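You operate a simulated robot arm through the tools that you are given. There is no shell and no other tool.

You run a simulated two-armed robot. Do the job below in one go: nothing can be reset, and whatever is moved stays where it is left.

## Task
Find the lowest cell in the cell rack and reject it.
Fine: multimeter dial on volts and kept there, never probe on ohms or amps; probe all three cells and no other; red probe back in its stand; the lowest goes in the reject tray; all other cells and the black probe stay.
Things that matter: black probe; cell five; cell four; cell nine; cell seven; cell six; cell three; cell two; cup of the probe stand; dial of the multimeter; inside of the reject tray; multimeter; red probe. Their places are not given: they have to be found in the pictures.

Only the result counts: the job must be done as asked and must still hold three seconds after the hand-in. Knocking over, shifting, dropping, spilling or breaking anything else fails it.

## Robot
Two 7-joint arms with two-finger parallel grippers on one trunk that stands fixed in place. Base frame: the origin is at the foot of the trunk, x ahead of it, y to its left, z up; the work surface is at about z = 768. Lengths are in mm, angles in rad, forces in N, time in s.
The left shoulder is at [50, 209, 1171], the right one opposite. With the tool pointing down near the work surface each hand reaches from about 100 to 900 mm from the base axis, measured 20 degrees to its own side. Payload 4.4 kg a hand.
Tool frame (each hand has its own): the origin (TCP) lies between the finger pads and is the grasp point; the fingertips stand 23 mm ahead of it; z points along the fingers, y is the line along which they close. The gripper opens to 94 mm. The fingers are 38 mm wide and 10 mm thick; the gripper's body (54 by 96 mm) begins 39 mm behind the TCP.
Orientation is that of the tool frame in the base frame, as a unit quaternion [w, x, y, z]. With the fingers straight down and closing along the base's y, the tool's x points along the base's -x, its y along +y and its z along -z.

## Interface
- The arms move only by the tool jog_arm. It takes "left_deltas", "right_deltas" or both (then of equal length, played together; a hand with none holds still); each is a list of rows, each a list of 3 entries, a list of its own where there are three numbers: the shift along the tool's x, y, z in mm, then the turn, a rotation vector about the tool's x, y, z in rad, then the finger opening in mm, from 0 to 94. In form: [[[tx, ty, tz], [wx, wy, wz], grip], ...]. A call has 1 to 20 rows; each row shifts and turns the commanded pose from where the row before left it, along the tool's axes as they then stand. Rows are played at 5 a second. More than 50 mm and 0.15 rad between two rows, or a gripper value outside its range, and nothing of the call is played. A pose out of reach is approached as far as the arm can. The call stops where the force on the tool passes 40 N (or 10 N more than at its start, if that is more) or the arm is blocked; 0.2 s more then pass. Each finger travels about 108 mm/s and halts on what it meets, pressing with about 21 N; the grip force reading is that of the motor and also rises with nothing between the fingers. The clock runs only during rows and for 0.2 s after the last one: add rows that do not move to give the fingers time. The reply holds the time, the measured pose of the TCP, the force on the tool along the base axes, the opening and the grip force, in the units named above and with some noise, with the torque about the TCP (base axes, N m) and any sound that the robot's microphone picked up.
- Cameras (640 x 400 px; columns grow to the right, rows downward): "scene" is now at [146.4, -25.7, 1348.4]; the picture's right is [-0.32, -0.95, 0.00], its down [-0.56, 0.19, -0.81] and it looks along [0.76, -0.26, -0.59] (base axes); focal length 323 px, centre (320, 200). "left" rides on the left gripper at [86, -16, -75] in its tool frame; the picture's right is [0.18, 0.98, 0.00], its down [-0.58, 0.11, -0.81] and it looks along [-0.79, 0.15, 0.59] (tool axes); focal length 243 px, centre (320, 200). "right" rides on the right gripper at [86, 16, -75] in its tool frame; the picture's right is [-0.18, 0.98, 0.00], its down [-0.58, -0.11, -0.81] and it looks along [-0.79, -0.15, 0.59] (tool axes); focal length 243 px, centre (320, 200).
- grab_frame(camera): a new picture of that camera. No time passes.
- raise_lower(by): slides the trunk up (or, below 0, down) by that many mm; the arms and the scene camera ride with it, the base frame stays. It gives what a move gives, with no picture.
- turn_head(pan, tilt): turns the head with the scene camera to pan (to the left, within 1.396 rad either way) and tilt (down, from -0.506 to 1.204), counted from straight ahead of the robot. It gives what a move gives.
- measure_at(camera, pixels): there is no depth. For up to 12 entries [column, row, z] of the newest picture of that camera ("zoom" is the newest enlarged one), the place [x, y] in the base frame at which the ray of that pixel passes the height z, good to about 2 mm, but the place of the scene camera against the robot may be out by one fixed shift of up to 12 mm in any direction. No time passes.
- close_up(camera, box): a new picture of the part [left, top, right, bottom] of that camera's present view, enlarged. No time passes.
- close_job(): hands the job in; it is judged then, once.

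Leave the grippers open and the arms clear of the work at the hand-in unless told otherwise.

The tools are called after ">>>" as a command line: name --argument value ..., lists and objects as JSON in quotes. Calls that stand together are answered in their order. jog_arm: Moves the arms, as the interface text tells. Its arguments: {"type":"object","properties":{"left_deltas":{"type":"array"},"right_deltas":{"type":"array"}},"required":[]} The other tools are called the same way: raise_lower (by) moves the trunk up or down; turn_head (pan, tilt) turns the head that bears the scene camera; grab_frame (camera) takes a picture; measure_at (camera, pixels) gives the place at which the rays of pixels pass given heights; close_up (camera, box) takes an enlarged picture of a part of a camera's view; close_job () hands the job in.

At the start:

```text
time: 0.0
left_position: [566.6, 20.2, 1126.6]
left_tool_rot: [0.0, 0.0, 1.0, 0.0]
left_wrist_force: [-0.5, 0.1, 0.1]
left_moment: [-0.03, 0.01, -0.01]
left_width: 94.2
left_grip_force: 0.0
right_position: [509.3, -492.4, 1114.4]
right_tool_rot: [0.0, 0.0, 1.0, 0.001]
right_wrist_force: [-0.2, 0.5, 0.0]
right_moment: [0.0, 0.03, 0.03]
right_width: 93.9
right_grip_force: 0.1
trunk travel left (down, up): [-250.0, 313.0]
head pan, tilt (commanded): [-0.326, 0.632]
```

scene: 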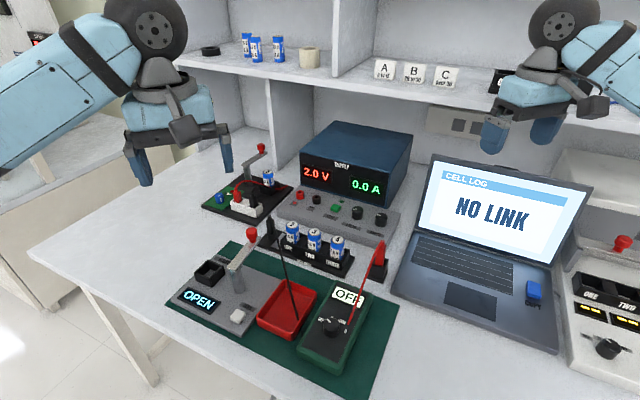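
right: 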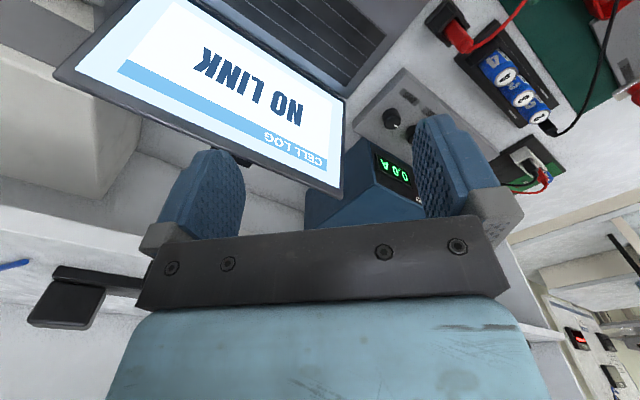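
left: 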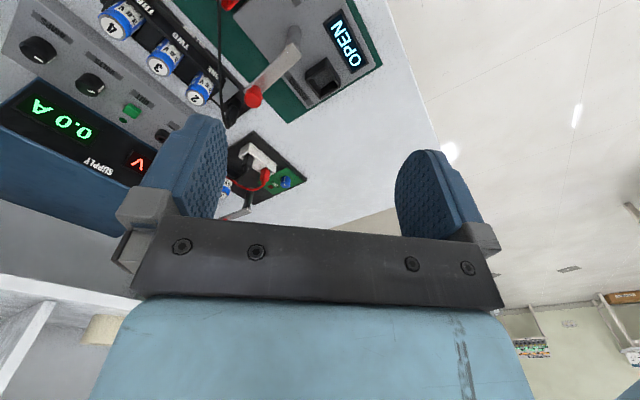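

I see the cell rack near (313,250), a multimeter with a dial at about (333,325) reading "OFF", a red tray at (287,312), and red and black probes. I'll take enlarged views to make out the details.

>>> close_up --camera "scene" --box '[160, 210, 400, 380]'

>>> close_up --camera "scene" --box '[250, 210, 400, 310]'

>>> close_up --camera "scene" --box '[290, 280, 390, 380]'

>>> close_up --camera "scene" --box '[195, 130, 300, 225]'

```text
2.35 times, centred on (280, 295) of scene
```

zoom: 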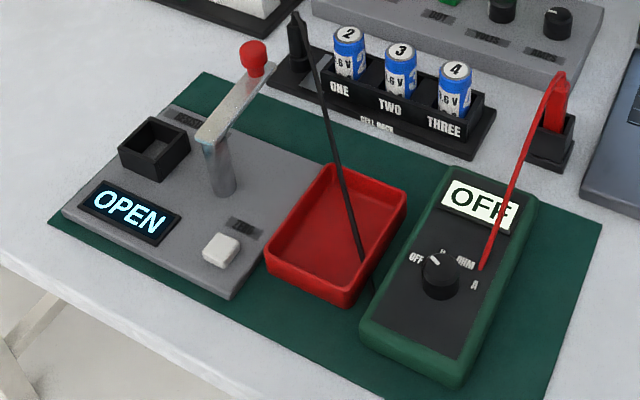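

```text
4.00 times, centred on (325, 260) of scene
```

zoom: 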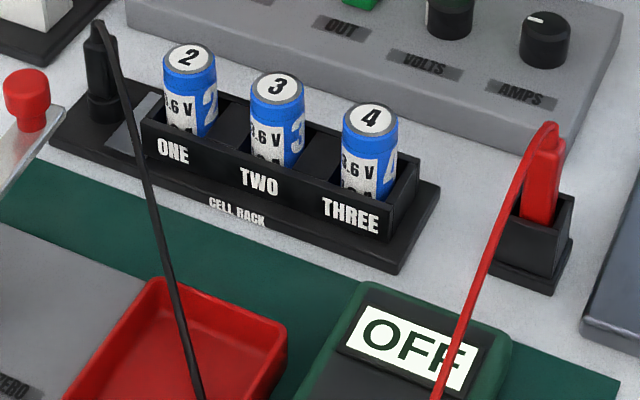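

```text
4.00 times, centred on (340, 330) of scene
```

zoom: 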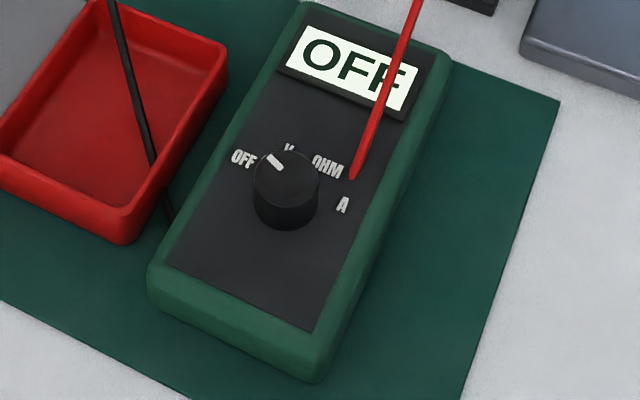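

```text
4.21 times, centred on (248, 178) of scene
```

zoom: 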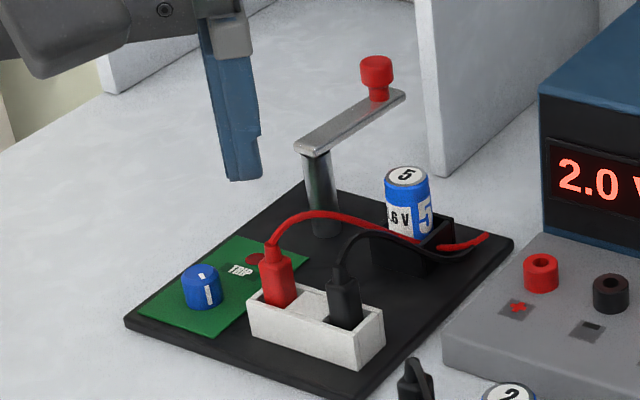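

The rack holds cells 2, 3 and 4, with the black probe parked on the rack's left plate and the red probe in a stand to the right of the rack. The dial reads OFF. Next I measure where these things stand roughly, using the last close-up and the scene picture.

>>> measure_at --camera "scene" --pixels '[[292, 228, 830], [315, 235, 830], [338, 243, 830], [385, 262, 780], [386, 245, 830], [333, 325, 800], [287, 325, 775], [275, 215, 830], [400, 318, 768], [220, 245, 768], [358, 400, 768], [168, 302, 768]]'

>>> grab_frame --camera "left"

>>> grab_frame --camera "right"

```text
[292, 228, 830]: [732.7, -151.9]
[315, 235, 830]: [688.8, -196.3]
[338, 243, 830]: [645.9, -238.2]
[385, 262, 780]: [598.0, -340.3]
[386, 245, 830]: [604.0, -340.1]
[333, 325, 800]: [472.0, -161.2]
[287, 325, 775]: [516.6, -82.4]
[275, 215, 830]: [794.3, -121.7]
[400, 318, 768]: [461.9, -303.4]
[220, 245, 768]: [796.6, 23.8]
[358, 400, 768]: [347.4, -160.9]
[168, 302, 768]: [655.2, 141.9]
```

```text
taken
```

left: 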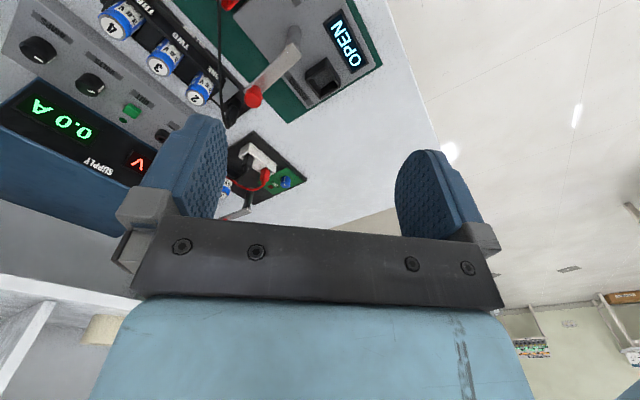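

```text
taken
```

right: 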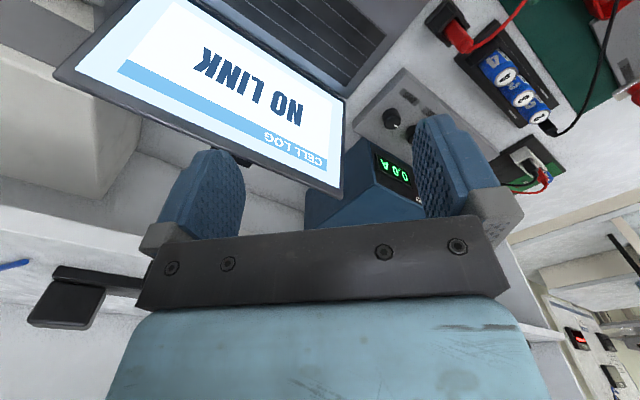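

The bench layout is turned about 45° to the base: the rack runs from about (733,-152) to (646,-238), the dial is near (472,-161), and the red probe is near (604,-340). I'll bring the right hand high above the multimeter, moving sideways first and then down, to look at the dial with its own camera.

>>> jog_arm --right_deltas '[[[8, 40, 0], [0, 0, 0], 94], [[8, 40, 0], [0, 0, 0], 94], [[8, 40, 0], [0, 0, 0], 94], [[8, 40, 0], [0, 0, 0], 94], [[8, 40, 0], [0, 0, 0], 94], [[8, 40, 0], [0, 0, 0], 94], [[8, 40, 20], [0, 0, 0], 94], [[8, 40, 30], [0, 0, 0], 94], [[0, 0, 40], [0, 0, 0], 94], [[0, 0, 40], [0, 0, 0], 94], [[0, 0, 0], [0, 0, 0], 94]]'

>>> grab_frame --camera "right"

>>> grab_frame --camera "scene"

```text
refused: row 8 steps farther than a row can; nothing moved
```

```text
taken
```

right: 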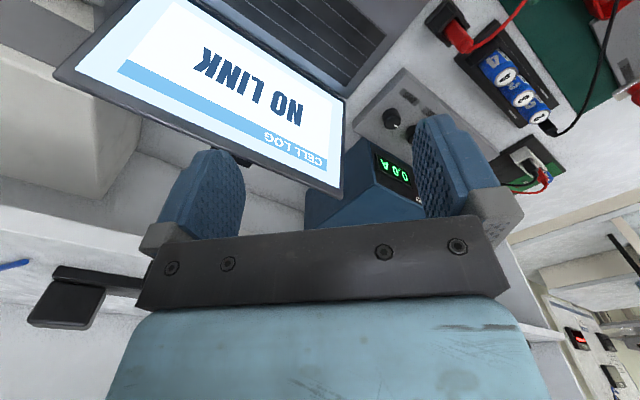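

```text
taken
```

scene: 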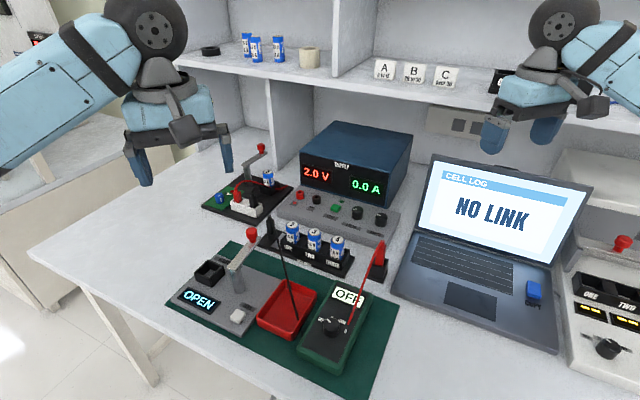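

The step was just over 50 mm, so nothing moved. I'll repeat the move with smaller rows.

>>> jog_arm --right_deltas '[[[8, 40, 0], [0, 0, 0], 94], [[8, 40, 0], [0, 0, 0], 94], [[8, 40, 0], [0, 0, 0], 94], [[8, 40, 0], [0, 0, 0], 94], [[8, 40, 0], [0, 0, 0], 94], [[8, 40, 0], [0, 0, 0], 94], [[8, 40, 0], [0, 0, 0], 94], [[8, 40, 0], [0, 0, 0], 94], [[0, 0, 40], [0, 0, 0], 94], [[0, 0, 40], [0, 0, 0], 94], [[0, 0, 40], [0, 0, 0], 94], [[0, 0, 0], [0, 0, 0], 94]]'

>>> grab_frame --camera "right"

>>> grab_frame --camera "scene"

```text
time: 2.6
left_position: [566.9, 20.6, 1127.8]
left_tool_rot: [0.0, 0.001, 1.0, 0.0]
left_wrist_force: [0.1, -0.1, 0.2]
left_moment: [-0.04, -0.03, -0.03]
left_width: 94.0
left_grip_force: 0.0
right_position: [444.4, -171.7, 993.9]
right_tool_rot: [0.0, 0.0, 1.0, 0.0]
right_wrist_force: [0.1, 0.5, 0.8]
right_moment: [-0.03, -0.04, 0.03]
right_width: 94.2
right_grip_force: 0.1
trunk travel left (down, up): [-250.0, 313.0]
head pan, tilt (commanded): [-0.326, 0.632]
```

```text
taken
```

right: 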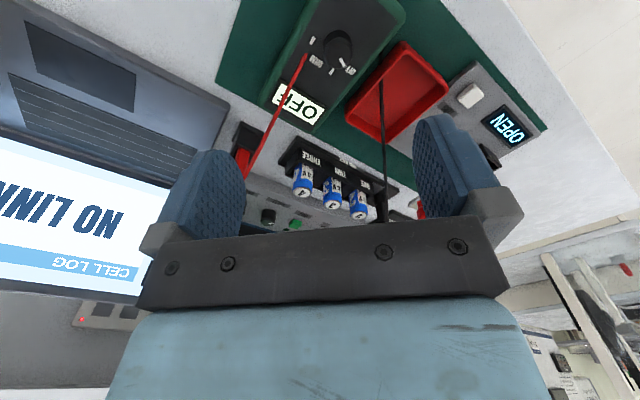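

```text
taken
```

scene: 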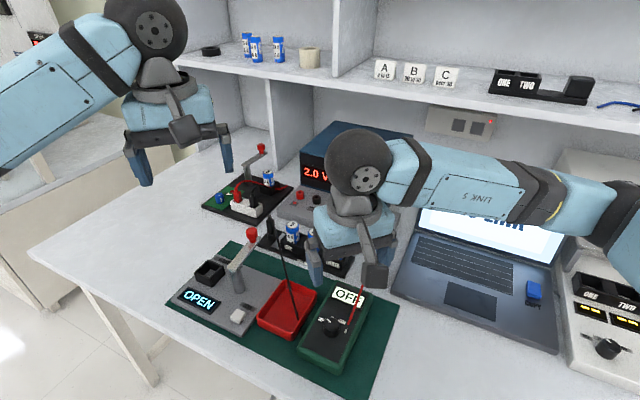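

The right wrist camera now sees the dial at about (338,45), the tray at (397,95), and the rack. I'll enlarge both areas.

>>> close_up --camera "right" --box '[250, 0, 410, 100]'

>>> measure_at --camera "zoom" --pixels '[[320, 320, 768]]'

>>> close_up --camera "right" --box '[220, 100, 420, 225]'

>>> measure_at --camera "right" --pixels '[[338, 45, 800], [338, 45, 810], [304, 190, 830], [332, 202, 830], [357, 212, 830], [240, 165, 830], [397, 95, 775], [300, 125, 795], [245, 135, 768], [403, 45, 785], [350, 115, 785], [445, 92, 785]]'

```text
4.00 times, centred on (330, 50) of right
```

zoom: 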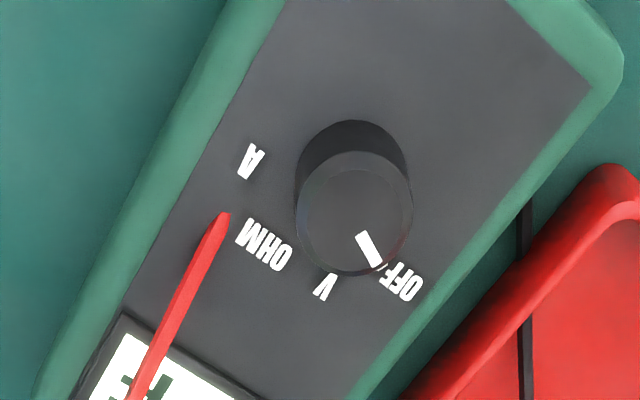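

```text
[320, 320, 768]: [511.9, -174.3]
```

```text
3.20 times, centred on (320, 162) of right
```

zoom: 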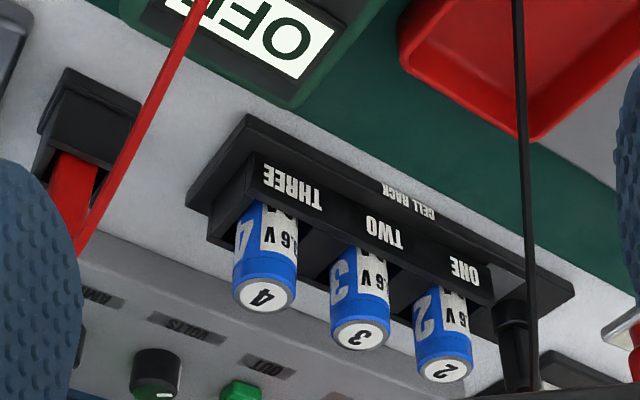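

```text
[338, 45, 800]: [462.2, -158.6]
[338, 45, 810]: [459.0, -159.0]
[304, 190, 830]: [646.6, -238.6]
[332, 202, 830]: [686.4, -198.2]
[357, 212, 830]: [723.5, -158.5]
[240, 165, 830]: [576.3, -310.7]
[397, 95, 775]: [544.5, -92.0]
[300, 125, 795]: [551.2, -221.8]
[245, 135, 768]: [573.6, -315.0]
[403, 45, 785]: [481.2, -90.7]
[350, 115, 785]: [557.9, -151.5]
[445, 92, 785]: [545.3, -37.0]
```

The dial's pointer aims at OFF. The labels run OFF, V, OHM, A around the knob, and the red lead comes down onto the meter beside OHM. I'll measure the labels and the knob in base coordinates after taking the close-up again.

>>> close_up --camera "right" --box '[250, 0, 410, 100]'

>>> measure_at --camera "zoom" --pixels '[[403, 283, 800], [325, 287, 800], [264, 245, 800], [252, 160, 800], [352, 176, 800], [354, 213, 815], [362, 234, 815], [376, 266, 815], [222, 213, 800], [620, 60, 800], [130, 300, 800], [297, 180, 800]]'

```text
4.00 times, centred on (330, 50) of right
```

zoom: 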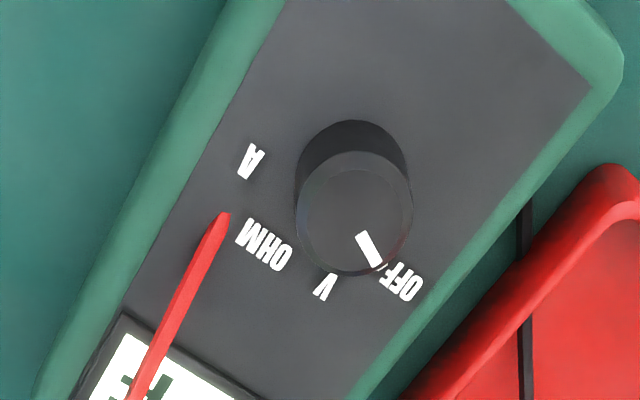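

```text
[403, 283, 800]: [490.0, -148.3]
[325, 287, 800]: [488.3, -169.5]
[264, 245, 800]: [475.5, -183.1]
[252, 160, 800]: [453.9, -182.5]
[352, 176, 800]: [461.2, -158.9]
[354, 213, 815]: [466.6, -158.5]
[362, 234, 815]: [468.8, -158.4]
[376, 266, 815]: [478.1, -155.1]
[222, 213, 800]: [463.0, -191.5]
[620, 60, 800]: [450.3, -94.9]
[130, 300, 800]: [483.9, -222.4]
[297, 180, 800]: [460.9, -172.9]
```

The meter's knob centre is at about (461,-159). OFF lies at about +20° and V at about -21°, so the knob must turn about 42° clockwise seen from above. I'll go over the knob and yaw the hand by -69°, so the fingers stay clear of the red lead at (463,-191), and then look again.

>>> jog_arm --right_deltas '[[[-17, 12, 0], [0, 0, 0], 94], [[0, 0, 0], [0, 0, 0.134], 94], [[0, 0, 0], [0, 0, 0.134], 94], [[0, 0, 0], [0, 0, 0.134], 94], [[0, 0, 0], [0, 0, 0.134], 94], [[0, 0, 0], [0, 0, 0.134], 94], [[0, 0, 0], [0, 0, 0.134], 94], [[0, 0, 0], [0, 0, 0.134], 94], [[0, 0, 0], [0, 0, 0.134], 94], [[0, 0, 0], [0, 0, 0.134], 94], [[0, 0, 40], [0, 0, 0], 94], [[0, 0, 0], [0, 0, 0], 94]]'

>>> grab_frame --camera "right"

>>> grab_frame --camera "scene"

```text
time: 5.2
left_position: [566.3, 19.8, 1126.0]
left_tool_rot: [0.0, 0.0, 1.0, 0.001]
left_wrist_force: [-0.3, 0.1, 0.1]
left_moment: [0.01, 0.01, 0.0]
left_width: 93.9
left_grip_force: 0.1
right_position: [461.0, -160.8, 955.7]
right_tool_rot: [0.0, 0.568, 0.823, 0.0]
right_wrist_force: [0.1, 0.1, 0.1]
right_moment: [0.03, -0.01, 0.0]
right_width: 94.0
right_grip_force: 0.0
trunk travel left (down, up): [-250.0, 313.0]
head pan, tilt (commanded): [-0.326, 0.632]
```

```text
taken
```

right: 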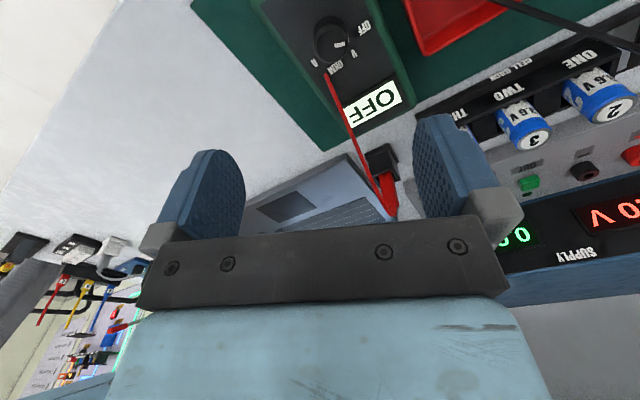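

```text
taken
```

scene: 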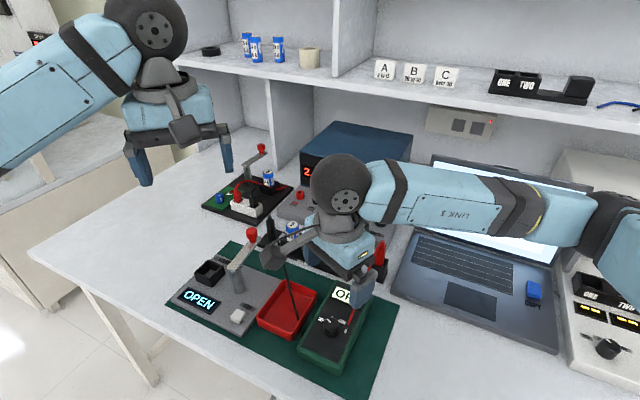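

The yaw worked, and the dial now shows at about (335,42) in the wrist camera. I'll enlarge it to get the knob height and centre from this second viewpoint.

>>> close_up --camera "right" --box '[260, 0, 420, 100]'

>>> measure_at --camera "right" --pixels '[[331, 36, 800], [334, 50, 820]]'

```text
4.00 times, centred on (340, 50) of right
```

zoom: 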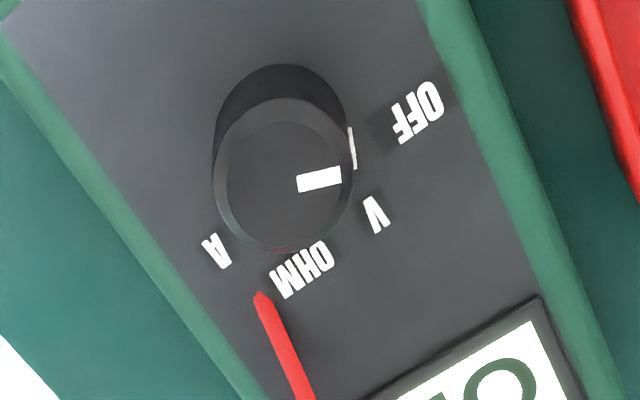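

```text
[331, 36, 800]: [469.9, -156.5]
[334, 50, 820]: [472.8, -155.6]
```

I'll measure the labels and the knob in this close-up at two heights to triangulate the heights against the first viewpoint.

>>> measure_at --camera "zoom" --pixels '[[418, 112, 800], [376, 214, 800], [302, 268, 800], [216, 251, 800], [262, 294, 800], [418, 112, 790], [376, 214, 790], [302, 268, 790], [216, 251, 790], [283, 175, 820], [300, 183, 820], [340, 176, 820]]'

```text
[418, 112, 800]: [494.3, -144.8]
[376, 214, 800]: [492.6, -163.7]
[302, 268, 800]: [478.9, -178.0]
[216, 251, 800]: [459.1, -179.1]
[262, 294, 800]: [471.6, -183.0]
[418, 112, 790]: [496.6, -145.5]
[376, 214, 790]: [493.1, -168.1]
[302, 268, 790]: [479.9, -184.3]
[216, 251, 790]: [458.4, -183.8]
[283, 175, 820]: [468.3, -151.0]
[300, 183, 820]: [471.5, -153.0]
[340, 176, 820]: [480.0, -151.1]
```

Combining both views, the meter's top is at z≈789, the knob centre is at about (468,-156.5), its top is at z≈806 and its diameter about 29 mm. I'll narrow the fingers to 46 mm, centre over the knob, come down to z≈840, and check.

>>> jog_arm --right_deltas '[[[1.3, 7.5, 0], [0, 0, 0], 46], [[0, 0, 40], [0, 0, 0], 46], [[0, 0, 40], [0, 0, 0], 46], [[0, 0, 35], [0, 0, 0], 46], [[0, 0, 0], [0, 0, 0], 46], [[0, 0, 0], [0, 0, 0], 46]]'

>>> grab_frame --camera "right"

>>> close_up --camera "right" --box '[220, 50, 420, 175]'

>>> close_up --camera "scene" --box '[250, 200, 410, 380]'

```text
time: 6.6
left_position: [567.3, 20.1, 1125.6]
left_tool_rot: [0.0, 0.0, 1.0, 0.0]
left_wrist_force: [0.8, -0.6, 0.0]
left_moment: [-0.03, 0.0, 0.01]
left_width: 94.2
left_grip_force: 0.1
right_position: [467.1, -157.1, 840.2]
right_tool_rot: [0.001, 0.567, 0.824, 0.001]
right_wrist_force: [0.3, 0.5, -0.1]
right_moment: [-0.03, 0.02, -0.01]
right_width: 46.1
right_grip_force: 0.1
trunk travel left (down, up): [-250.0, 313.0]
head pan, tilt (commanded): [-0.326, 0.632]
```

```text
taken
```

right: 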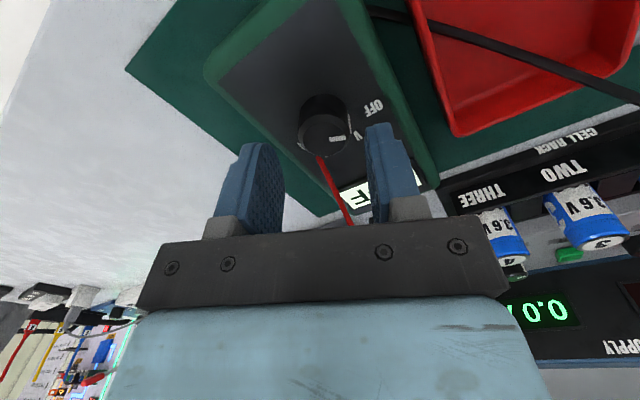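

```text
3.20 times, centred on (320, 112) of right
```

zoom: 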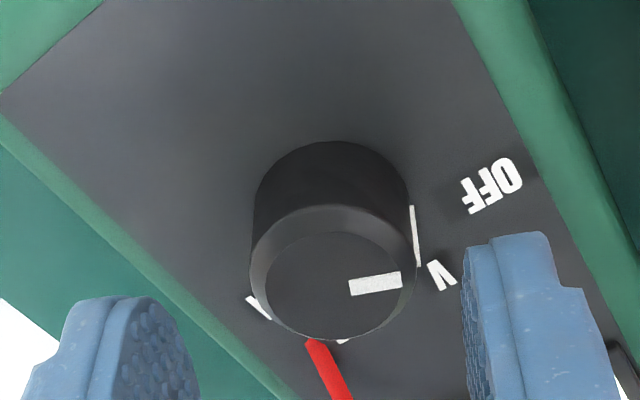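

```text
2.22 times, centred on (330, 290) of scene
```

zoom: 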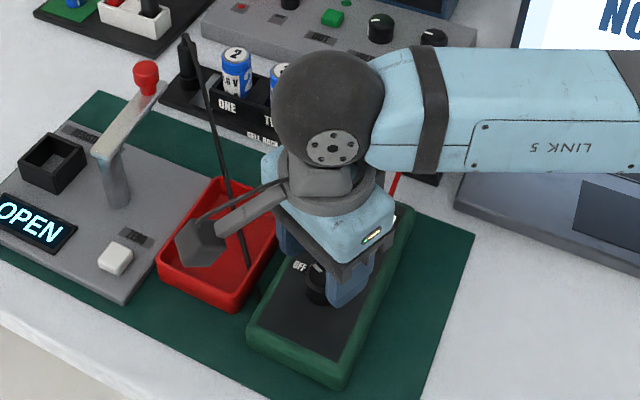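

The knob top is centred at about (324,135) in the wrist picture, within a couple of mm of the tool axis. I'll check its measured place.

>>> measure_at --camera "zoom" --pixels '[[150, 320, 806]]'

>>> measure_at --camera "right" --pixels '[[324, 135, 806], [324, 135, 812], [298, 135, 806], [350, 135, 806], [320, 134, 806], [328, 156, 806], [335, 134, 806], [345, 137, 806], [371, 110, 789]]'

```text
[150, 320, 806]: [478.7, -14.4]
```

```text
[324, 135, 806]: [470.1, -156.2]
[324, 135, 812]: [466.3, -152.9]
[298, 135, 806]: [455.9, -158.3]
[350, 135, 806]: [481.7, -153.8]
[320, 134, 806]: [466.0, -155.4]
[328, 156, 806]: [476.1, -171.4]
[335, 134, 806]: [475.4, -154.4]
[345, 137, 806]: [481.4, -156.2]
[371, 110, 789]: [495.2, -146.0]
```

The knob is at about (469.3,-156.2) and the hand is within about 1 mm of it. I'll descend about 23.5 mm so the fingertips reach z≈793, just above the meter face, and close gently on the knob.

>>> jog_arm --right_deltas '[[[0, 1, 12], [0, 0, 0], 46], [[0, 0, 11.5], [0, 0, 0], 46], [[0, 0, 0], [0, 0, 0], 36], [[0, 0, 0], [0, 0, 0], 22], [[0, 0, 0], [0, 0, 0], 22], [[0, 0, 0], [0, 0, 0], 22]]'

>>> grab_frame --camera "right"

```text
time: 8.0
left_position: [566.0, 19.7, 1125.9]
left_tool_rot: [0.0, 0.0, 1.0, 0.001]
left_wrist_force: [0.0, 0.3, -0.2]
left_moment: [-0.01, 0.01, -0.02]
left_width: 94.1
left_grip_force: 0.2
right_position: [469.6, -156.8, 815.6]
right_tool_rot: [0.0, 0.567, 0.824, 0.0]
right_wrist_force: [2.5, 1.1, -1.3]
right_moment: [-0.27, -0.23, 0.0]
right_width: 29.2
right_grip_force: 45.3
trunk travel left (down, up): [-250.0, 313.0]
head pan, tilt (commanded): [-0.326, 0.632]
```

```text
taken
```

right: 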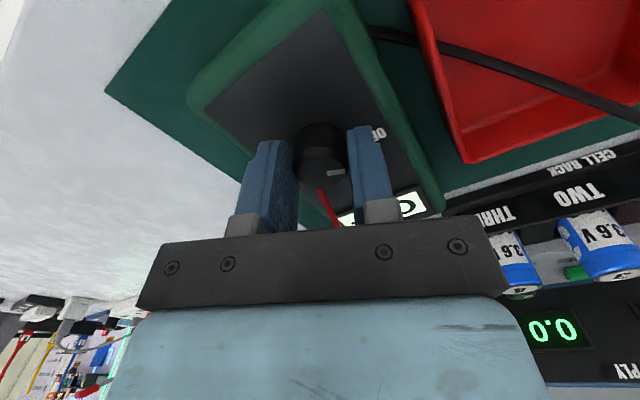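

The fingers have closed on the knob at 29 mm with a small side force. Now I'll turn about 43° clockwise seen from above, in small rows.

>>> jog_arm --right_deltas '[[[0, 0, 0], [0, 0, 0.125], 22], [[0, 0, 0], [0, 0, 0.125], 22], [[0, 0, 0], [0, 0, 0.125], 22], [[0, 0, 0], [0, 0, 0.125], 22], [[0, 0, 0], [0, 0, 0.125], 22], [[0, 0, 0], [0, 0, 0.11], 22], [[0, 0, 0], [0, 0, 0], 22]]'

>>> grab_frame --camera "right"

>>> close_up --camera "scene" --box '[270, 230, 410, 380]'

```text
time: 9.6
left_position: [568.1, 19.1, 1127.0]
left_tool_rot: [-0.001, 0.0, 1.0, 0.0]
left_wrist_force: [0.3, -0.4, 0.4]
left_moment: [0.0, 0.03, 0.02]
left_width: 94.0
left_grip_force: 0.0
right_position: [471.9, -155.6, 815.0]
right_tool_rot: [0.0, 0.826, 0.563, 0.002]
right_wrist_force: [31.2, 2.9, 9.9]
right_moment: [0.31, -0.99, 0.04]
right_width: 29.2
right_grip_force: 45.1
trunk travel left (down, up): [-250.0, 313.0]
head pan, tilt (commanded): [-0.326, 0.632]
```

```text
taken
```

right: 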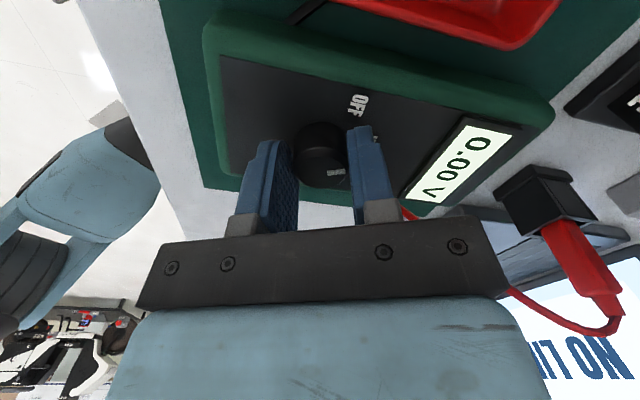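

```text
2.67 times, centred on (340, 305) of scene
```

zoom: 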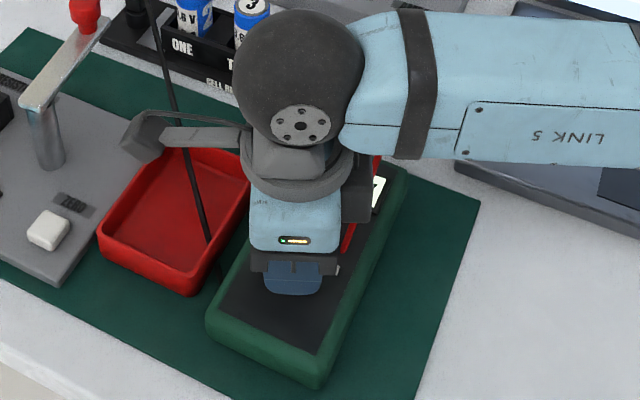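

The display now reads "0.00 V", so the dial is on volts. There is a 31 N sideways force on the hand, so I'll ease the command about 2 mm toward +x before letting go, to avoid jerking the meter.

>>> jog_arm --right_deltas '[[[0.4, 0.9, 0], [0, 0, 0], 22], [[0.4, 0.9, 0], [0, 0, 0], 22], [[0, 0, 0], [0, 0, 0], 22]]'

```text
time: 10.4
left_position: [568.0, 20.2, 1127.0]
left_tool_rot: [0.0, 0.0, 1.0, 0.0]
left_wrist_force: [0.0, 0.5, 0.7]
left_moment: [-0.01, 0.02, -0.01]
left_width: 93.9
left_grip_force: 0.0
right_position: [471.3, -155.9, 816.3]
right_tool_rot: [-0.001, 0.825, 0.565, 0.0]
right_wrist_force: [24.4, -3.0, 20.0]
right_moment: [0.29, -0.63, 0.1]
right_width: 29.0
right_grip_force: 45.2
trunk travel left (down, up): [-250.0, 313.0]
head pan, tilt (commanded): [-0.326, 0.632]
```

The forces are moderate (24 N in x, 20 N up). I'll open the fingers slowly to let go of the knob.

>>> jog_arm --right_deltas '[[[0, 0, 0], [0, 0, 0], 29], [[0, 0, 0], [0, 0, 0], 33], [[0, 0, 0], [0, 0, 0], 40], [[0, 0, 0], [0, 0, 0], 46], [[0, 0, 0], [0, 0, 0], 46]]'

>>> grab_frame --camera "right"

```text
time: 11.6
left_position: [566.1, 19.5, 1127.1]
left_tool_rot: [0.0, 0.0, 1.0, 0.0]
left_wrist_force: [-0.6, 0.0, -0.6]
left_moment: [0.01, 0.0, -0.01]
left_width: 94.2
left_grip_force: 0.0
right_position: [471.7, -155.8, 816.0]
right_tool_rot: [0.0, 0.825, 0.565, 0.0]
right_wrist_force: [-0.1, 0.5, -0.8]
right_moment: [0.02, 0.01, 0.02]
right_width: 46.0
right_grip_force: 0.0
trunk travel left (down, up): [-250.0, 313.0]
head pan, tilt (commanded): [-0.326, 0.632]
```

```text
taken
```

right: 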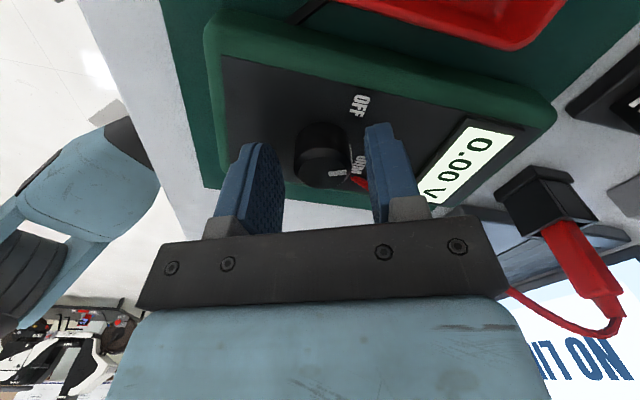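

The hand let go cleanly, the forces are zero and the display still shows 0.00 V. I'll rise straight up and take a fresh look at everything.

>>> jog_arm --right_deltas '[[[0, 0, -15], [0, 0, 0], 46], [[0, 0, -25], [0, 0, 0], 46], [[0, 0, -40], [0, 0, 0], 46], [[0, 0, -40], [0, 0, 0], 46], [[0, 0, -40], [0, 0, 0], 46], [[0, 0, 0], [0, 0, 0], 46]]'

>>> grab_frame --camera "right"

>>> grab_frame --camera "scene"

```text
time: 13.0
left_position: [567.7, 19.6, 1126.3]
left_tool_rot: [0.0, 0.0, 1.0, 0.0]
left_wrist_force: [0.1, -0.3, -0.2]
left_moment: [0.01, 0.0, -0.02]
left_width: 94.0
left_grip_force: 0.0
right_position: [470.6, -156.8, 975.7]
right_tool_rot: [-0.001, 0.825, 0.565, -0.001]
right_wrist_force: [0.8, 0.8, 0.3]
right_moment: [0.04, -0.01, -0.01]
right_width: 46.1
right_grip_force: 0.1
trunk travel left (down, up): [-250.0, 313.0]
head pan, tilt (commanded): [-0.326, 0.632]
```

```text
taken
```

right: 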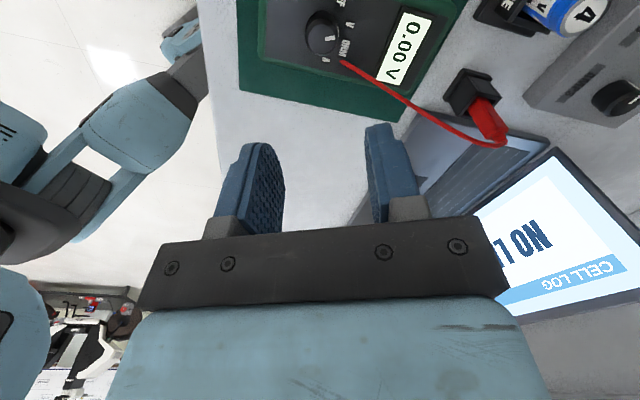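

```text
taken
```

scene: 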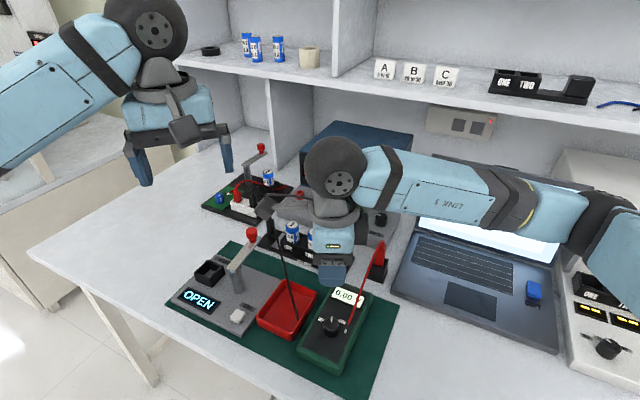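

The scene and wrist pictures both show "0.00" on the meter. I'll enlarge the dial to check the pointer, and the red probe with its stand.

>>> close_up --camera "right" --box '[280, 0, 440, 100]'

>>> close_up --camera "right" --box '[420, 40, 580, 160]'

>>> close_up --camera "scene" --box '[290, 220, 410, 380]'

```text
4.00 times, centred on (360, 50) of right
```

zoom: 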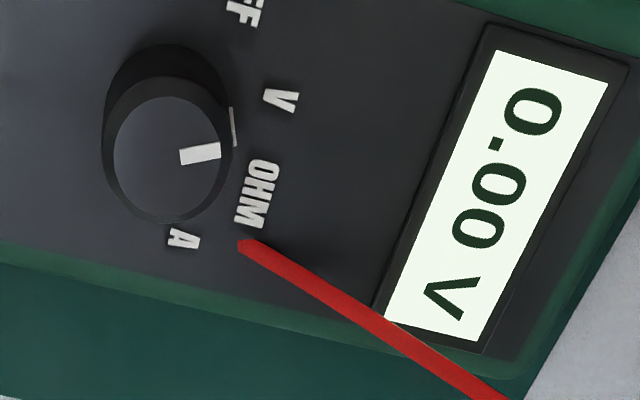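

```text
3.33 times, centred on (500, 100) of right
```

zoom: 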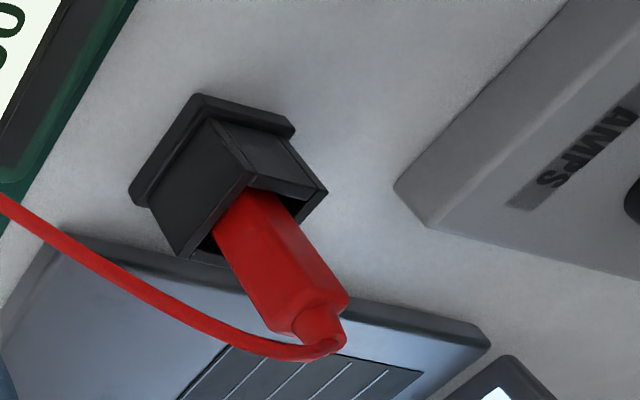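

```text
2.50 times, centred on (350, 300) of scene
```

zoom: 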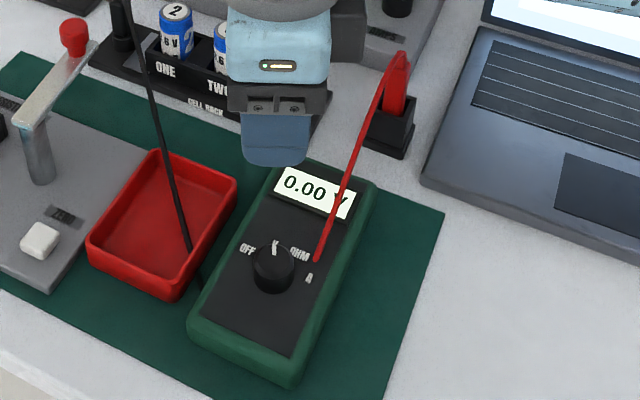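

The pointer is on V and the display reads 0.00 V. The red probe is a squarish handle standing in a square cup, with its lead leaving the top toward the meter. I'll measure the stand roughly from this view.

>>> measure_at --camera "right" --pixels '[[472, 90, 768], [490, 98, 800], [496, 105, 800], [512, 140, 860], [512, 140, 840], [479, 70, 768], [510, 82, 772], [458, 100, 772], [498, 94, 800], [518, 97, 800], [480, 118, 800]]'

```text
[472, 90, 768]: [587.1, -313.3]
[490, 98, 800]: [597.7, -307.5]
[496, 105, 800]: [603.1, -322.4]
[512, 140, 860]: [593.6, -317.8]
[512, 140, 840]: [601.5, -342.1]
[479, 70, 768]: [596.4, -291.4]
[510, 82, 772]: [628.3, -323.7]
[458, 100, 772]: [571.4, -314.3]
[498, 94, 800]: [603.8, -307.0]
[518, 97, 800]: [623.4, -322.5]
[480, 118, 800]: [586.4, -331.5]
```

The stand is around (600,-325). I'll yaw the hand back so its fingers close along the rack's long direction, and move above the stand at the same height to look.

>>> jog_arm --right_deltas '[[[0, 0, 0], [0, 0, -0.145], 60], [[0, 0, 0], [0, 0, -0.145], 60], [[0, 0, 0], [0, 0, -0.145], 60], [[0, 0, 0], [0, 0, -0.145], 60], [[0, 0, 0], [0, 0, -0.145], 60], [[0, 0, 0], [0, 0, -0.145], 60], [[0, 0, 0], [0, 0, -0.145], 60], [[0, 0, 0], [0, 0, -0.144], 60], [[-30, -5, 0], [0, 0, 0], 60], [[-30, -5, 0], [0, 0, 0], 60], [[-30, -5, 0], [0, 0, 0], 60], [[-30, -5, 0], [0, 0, 0], 60], [[0, 0, 0], [0, 0, 0], 60]]'

>>> grab_frame --camera "right"

>>> grab_frame --camera "scene"

```text
time: 15.8
left_position: [566.5, 19.3, 1125.7]
left_tool_rot: [0.0, 0.0, 1.0, 0.0]
left_wrist_force: [0.5, -0.5, -0.5]
left_moment: [0.03, 0.0, 0.01]
left_width: 94.1
left_grip_force: 0.1
right_position: [543.3, -255.2, 975.2]
right_tool_rot: [0.0, 0.382, 0.924, 0.0]
right_wrist_force: [0.3, -0.2, 0.2]
right_moment: [-0.03, -0.02, 0.02]
right_width: 60.0
right_grip_force: 0.1
trunk travel left (down, up): [-250.0, 313.0]
head pan, tilt (commanded): [-0.326, 0.632]
```

```text
taken
```

right: 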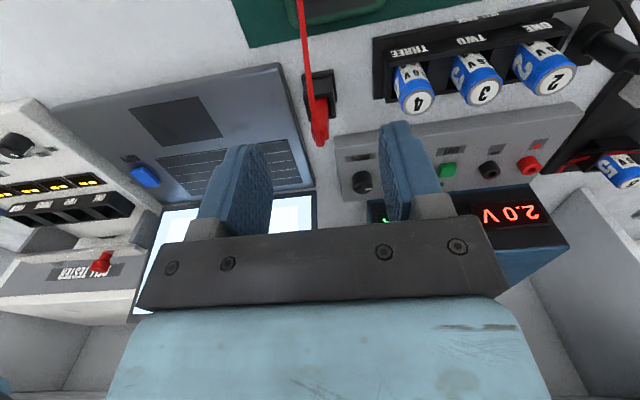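

```text
taken
```

scene: 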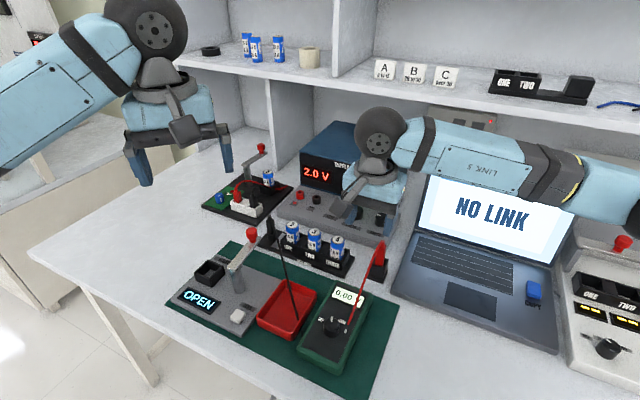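

This view shows the whole rack and the stand at about (320,100). I'll enlarge the stand and the rack.

>>> close_up --camera "right" --box '[270, 60, 370, 160]'

>>> measure_at --camera "zoom" --pixels '[[320, 300, 800]]'

>>> close_up --camera "right" --box '[360, 0, 640, 175]'

>>> measure_at --camera "right" --pixels '[[416, 103, 830], [485, 92, 830], [553, 82, 830], [416, 103, 850], [485, 92, 850], [553, 82, 850], [320, 142, 850], [320, 142, 870], [320, 100, 800], [320, 70, 768]]'

```text
4.00 times, centred on (320, 110) of right
```

zoom: 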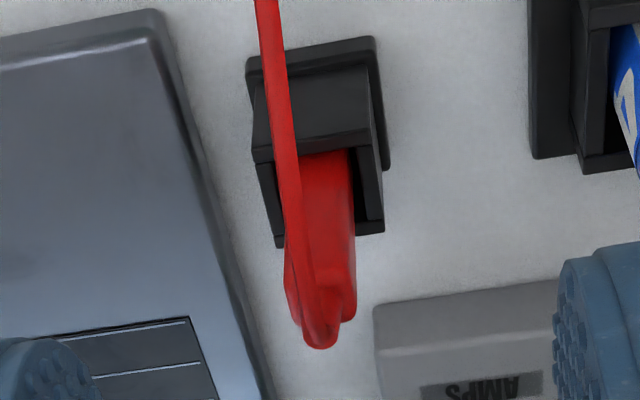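

```text
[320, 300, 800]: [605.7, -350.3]
```

```text
2.29 times, centred on (500, 88) of right
```

zoom: 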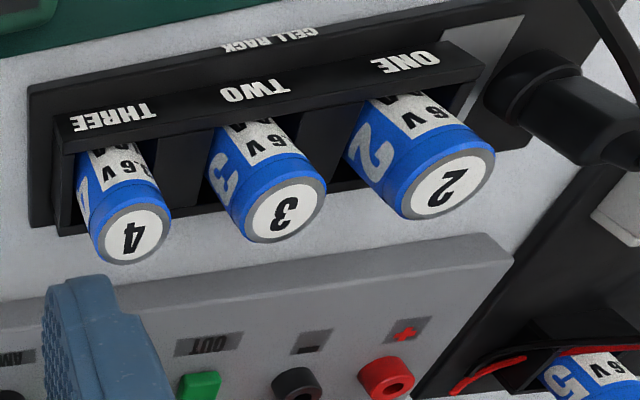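

```text
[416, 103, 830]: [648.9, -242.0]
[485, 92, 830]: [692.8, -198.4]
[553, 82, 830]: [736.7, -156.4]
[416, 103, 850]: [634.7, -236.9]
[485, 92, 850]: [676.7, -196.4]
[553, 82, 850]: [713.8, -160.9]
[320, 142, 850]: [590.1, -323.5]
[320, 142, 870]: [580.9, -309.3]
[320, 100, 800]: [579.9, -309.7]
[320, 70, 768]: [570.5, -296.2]
```

The triangulation gives the stand's cup rim centre at about (587,-319) with the rim at z≈797. The handle rises to about z≈852 and the lead tops out near z≈861. I'll move above it with the fingertips still higher than the lead, at TCP z≈900, and look again.

>>> jog_arm --right_deltas '[[[-38, -7.2, 0], [0, 0, 0], 60], [[-38, -7.2, 0], [0, 0, 0], 60], [[0, 0, 40], [0, 0, 0], 60], [[0, 0, 35], [0, 0, 0], 60], [[0, 0, 0], [0, 0, 0], 60]]'

>>> grab_frame --camera "right"

>>> close_up --camera "right" --box '[240, 60, 400, 160]'

>>> close_up --camera "scene" --box '[300, 180, 460, 280]'

```text
time: 17.0
left_position: [566.0, 19.6, 1127.7]
left_tool_rot: [0.0, -0.001, 1.0, 0.0]
left_wrist_force: [-0.3, 0.6, -0.2]
left_moment: [0.0, 0.01, 0.0]
left_width: 94.1
left_grip_force: 0.1
right_position: [585.4, -320.0, 902.5]
right_tool_rot: [0.0, 0.381, 0.924, 0.0]
right_wrist_force: [-0.2, 0.4, -0.2]
right_moment: [0.03, -0.03, 0.03]
right_width: 60.1
right_grip_force: 0.0
trunk travel left (down, up): [-250.0, 313.0]
head pan, tilt (commanded): [-0.326, 0.632]
```

```text
taken
```

right: 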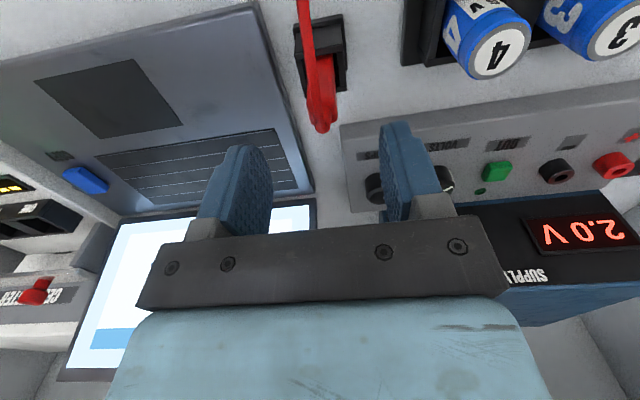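

```text
4.00 times, centred on (320, 110) of right
```

zoom: 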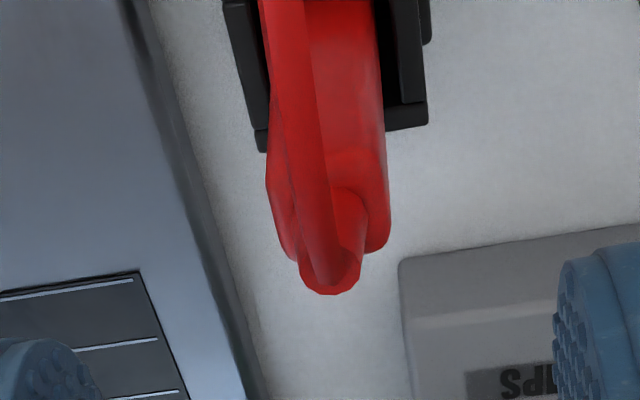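

```text
4.00 times, centred on (380, 230) of scene
```

zoom: 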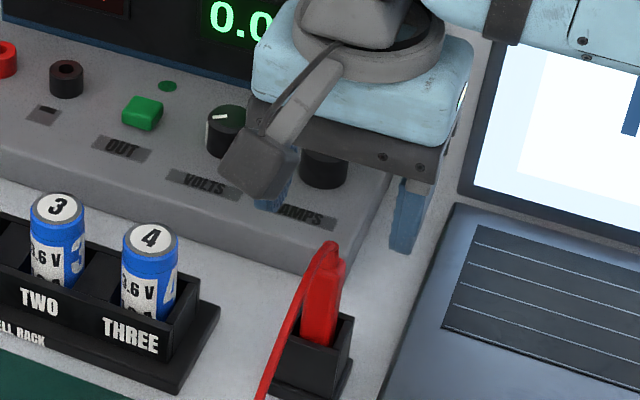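

The handle sits almost on the tool axis: its top is at about (322,131) and it is about 18 mm wide between the open fingers. I'll descend to TCP z≈838, so the fingertips are above the cup rim and the palm is above the lead, and close on the handle.

>>> jog_arm --right_deltas '[[[0, 0.5, 25], [0, 0, 0], 60], [[0, 0, 25], [0, 0, 0], 60], [[0, 0, 14], [0, 0, 0], 60], [[0, 0, 0], [0, 0, 0], 60]]'

>>> grab_frame --camera "right"

>>> close_up --camera "scene" --box '[300, 180, 460, 280]'

```text
time: 18.0
left_position: [566.4, 19.5, 1127.2]
left_tool_rot: [0.0, -0.001, 1.0, 0.0]
left_wrist_force: [0.4, 0.6, 0.3]
left_moment: [0.01, 0.03, 0.0]
left_width: 93.8
left_grip_force: 0.1
right_position: [586.5, -316.9, 839.0]
right_tool_rot: [-0.001, 0.381, 0.925, 0.0]
right_wrist_force: [0.2, -0.3, 0.4]
right_moment: [-0.04, 0.0, -0.02]
right_width: 60.3
right_grip_force: 0.2
trunk travel left (down, up): [-250.0, 313.0]
head pan, tilt (commanded): [-0.326, 0.632]
```

```text
taken
```

right: 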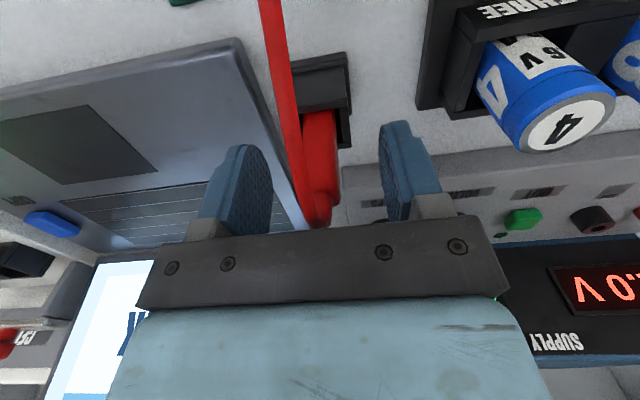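

```text
4.00 times, centred on (380, 230) of scene
```

zoom: 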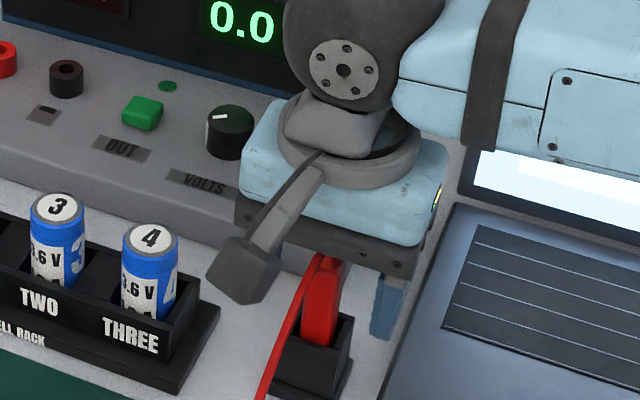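

The handle is between the fingers with the lead passing out the front, and no contact is felt. I'll close on the handle.

>>> jog_arm --right_deltas '[[[0, 0, 0], [0, 0, 0], 40], [[0, 0, 0], [0, 0, 0], 25], [[0, 0, 0], [0, 0, 0], 10], [[0, 0, 0], [0, 0, 0], 10], [[0, 0, 0], [0, 0, 0], 10]]'

>>> grab_frame --camera "right"

```text
time: 19.2
left_position: [566.7, 19.9, 1126.5]
left_tool_rot: [-0.001, 0.0, 1.0, 0.0]
left_wrist_force: [0.2, -0.1, 0.0]
left_moment: [0.02, 0.0, -0.02]
left_width: 94.1
left_grip_force: 0.2
right_position: [585.8, -318.8, 838.4]
right_tool_rot: [0.001, 0.382, 0.924, 0.0]
right_wrist_force: [0.5, -0.3, 0.0]
right_moment: [0.0, -0.02, -0.03]
right_width: 17.1
right_grip_force: 21.1
trunk travel left (down, up): [-250.0, 313.0]
head pan, tilt (commanded): [-0.326, 0.632]
```

```text
taken
```

right: 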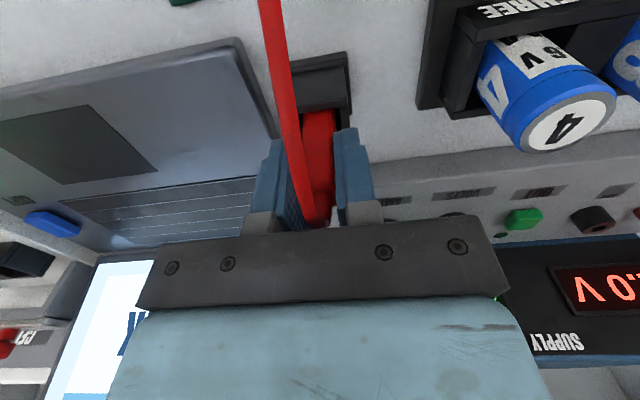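

The probe is held at a width of 17.1 mm. I'll lift it straight up by 100 mm, slowly at first, and look at how it hangs.

>>> jog_arm --right_deltas '[[[0, 0, -10], [0, 0, 0], 10], [[0, 0, -15], [0, 0, 0], 10], [[0, 0, -15], [0, 0, 0], 10], [[0, 0, -20], [0, 0, 0], 10], [[0, 0, -20], [0, 0, 0], 10], [[0, 0, -20], [0, 0, 0], 10], [[0, 0, 0], [0, 0, 0], 10]]'

>>> grab_frame --camera "right"

>>> grab_frame --camera "scene"

>>> close_up --camera "scene" --box '[300, 180, 460, 280]'

```text
time: 20.8
left_position: [566.6, 19.6, 1126.6]
left_tool_rot: [0.0, 0.001, 1.0, 0.001]
left_wrist_force: [-0.2, 0.2, -0.3]
left_moment: [-0.03, 0.0, -0.01]
left_width: 94.3
left_grip_force: 0.0
right_position: [586.7, -318.5, 935.9]
right_tool_rot: [0.0, 0.381, 0.925, 0.0]
right_wrist_force: [-0.1, 0.0, -0.9]
right_moment: [0.0, -0.02, 0.02]
right_width: 17.1
right_grip_force: 21.3
trunk travel left (down, up): [-250.0, 313.0]
head pan, tilt (commanded): [-0.326, 0.632]
```

```text
taken
```

right: 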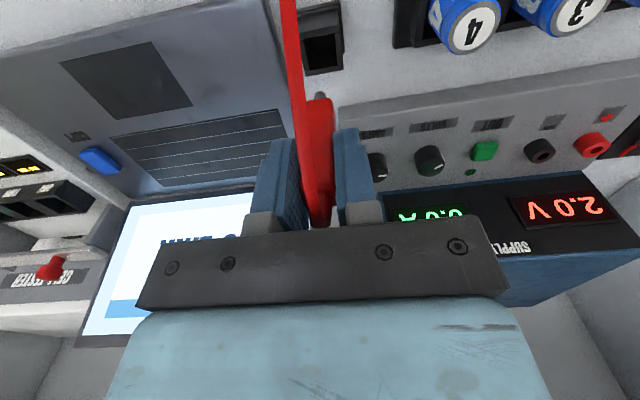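

```text
taken
```

scene: 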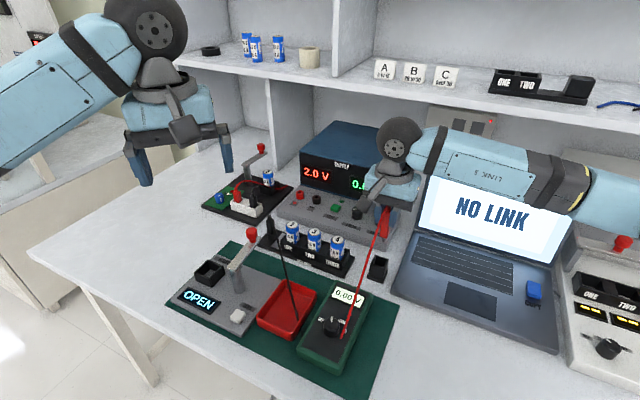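

```text
4.00 times, centred on (380, 230) of scene
```

zoom: 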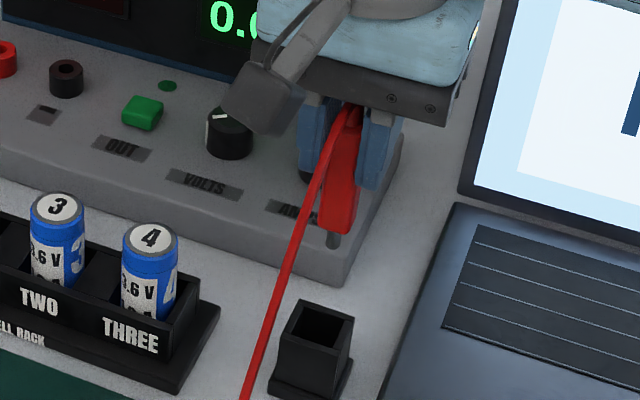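

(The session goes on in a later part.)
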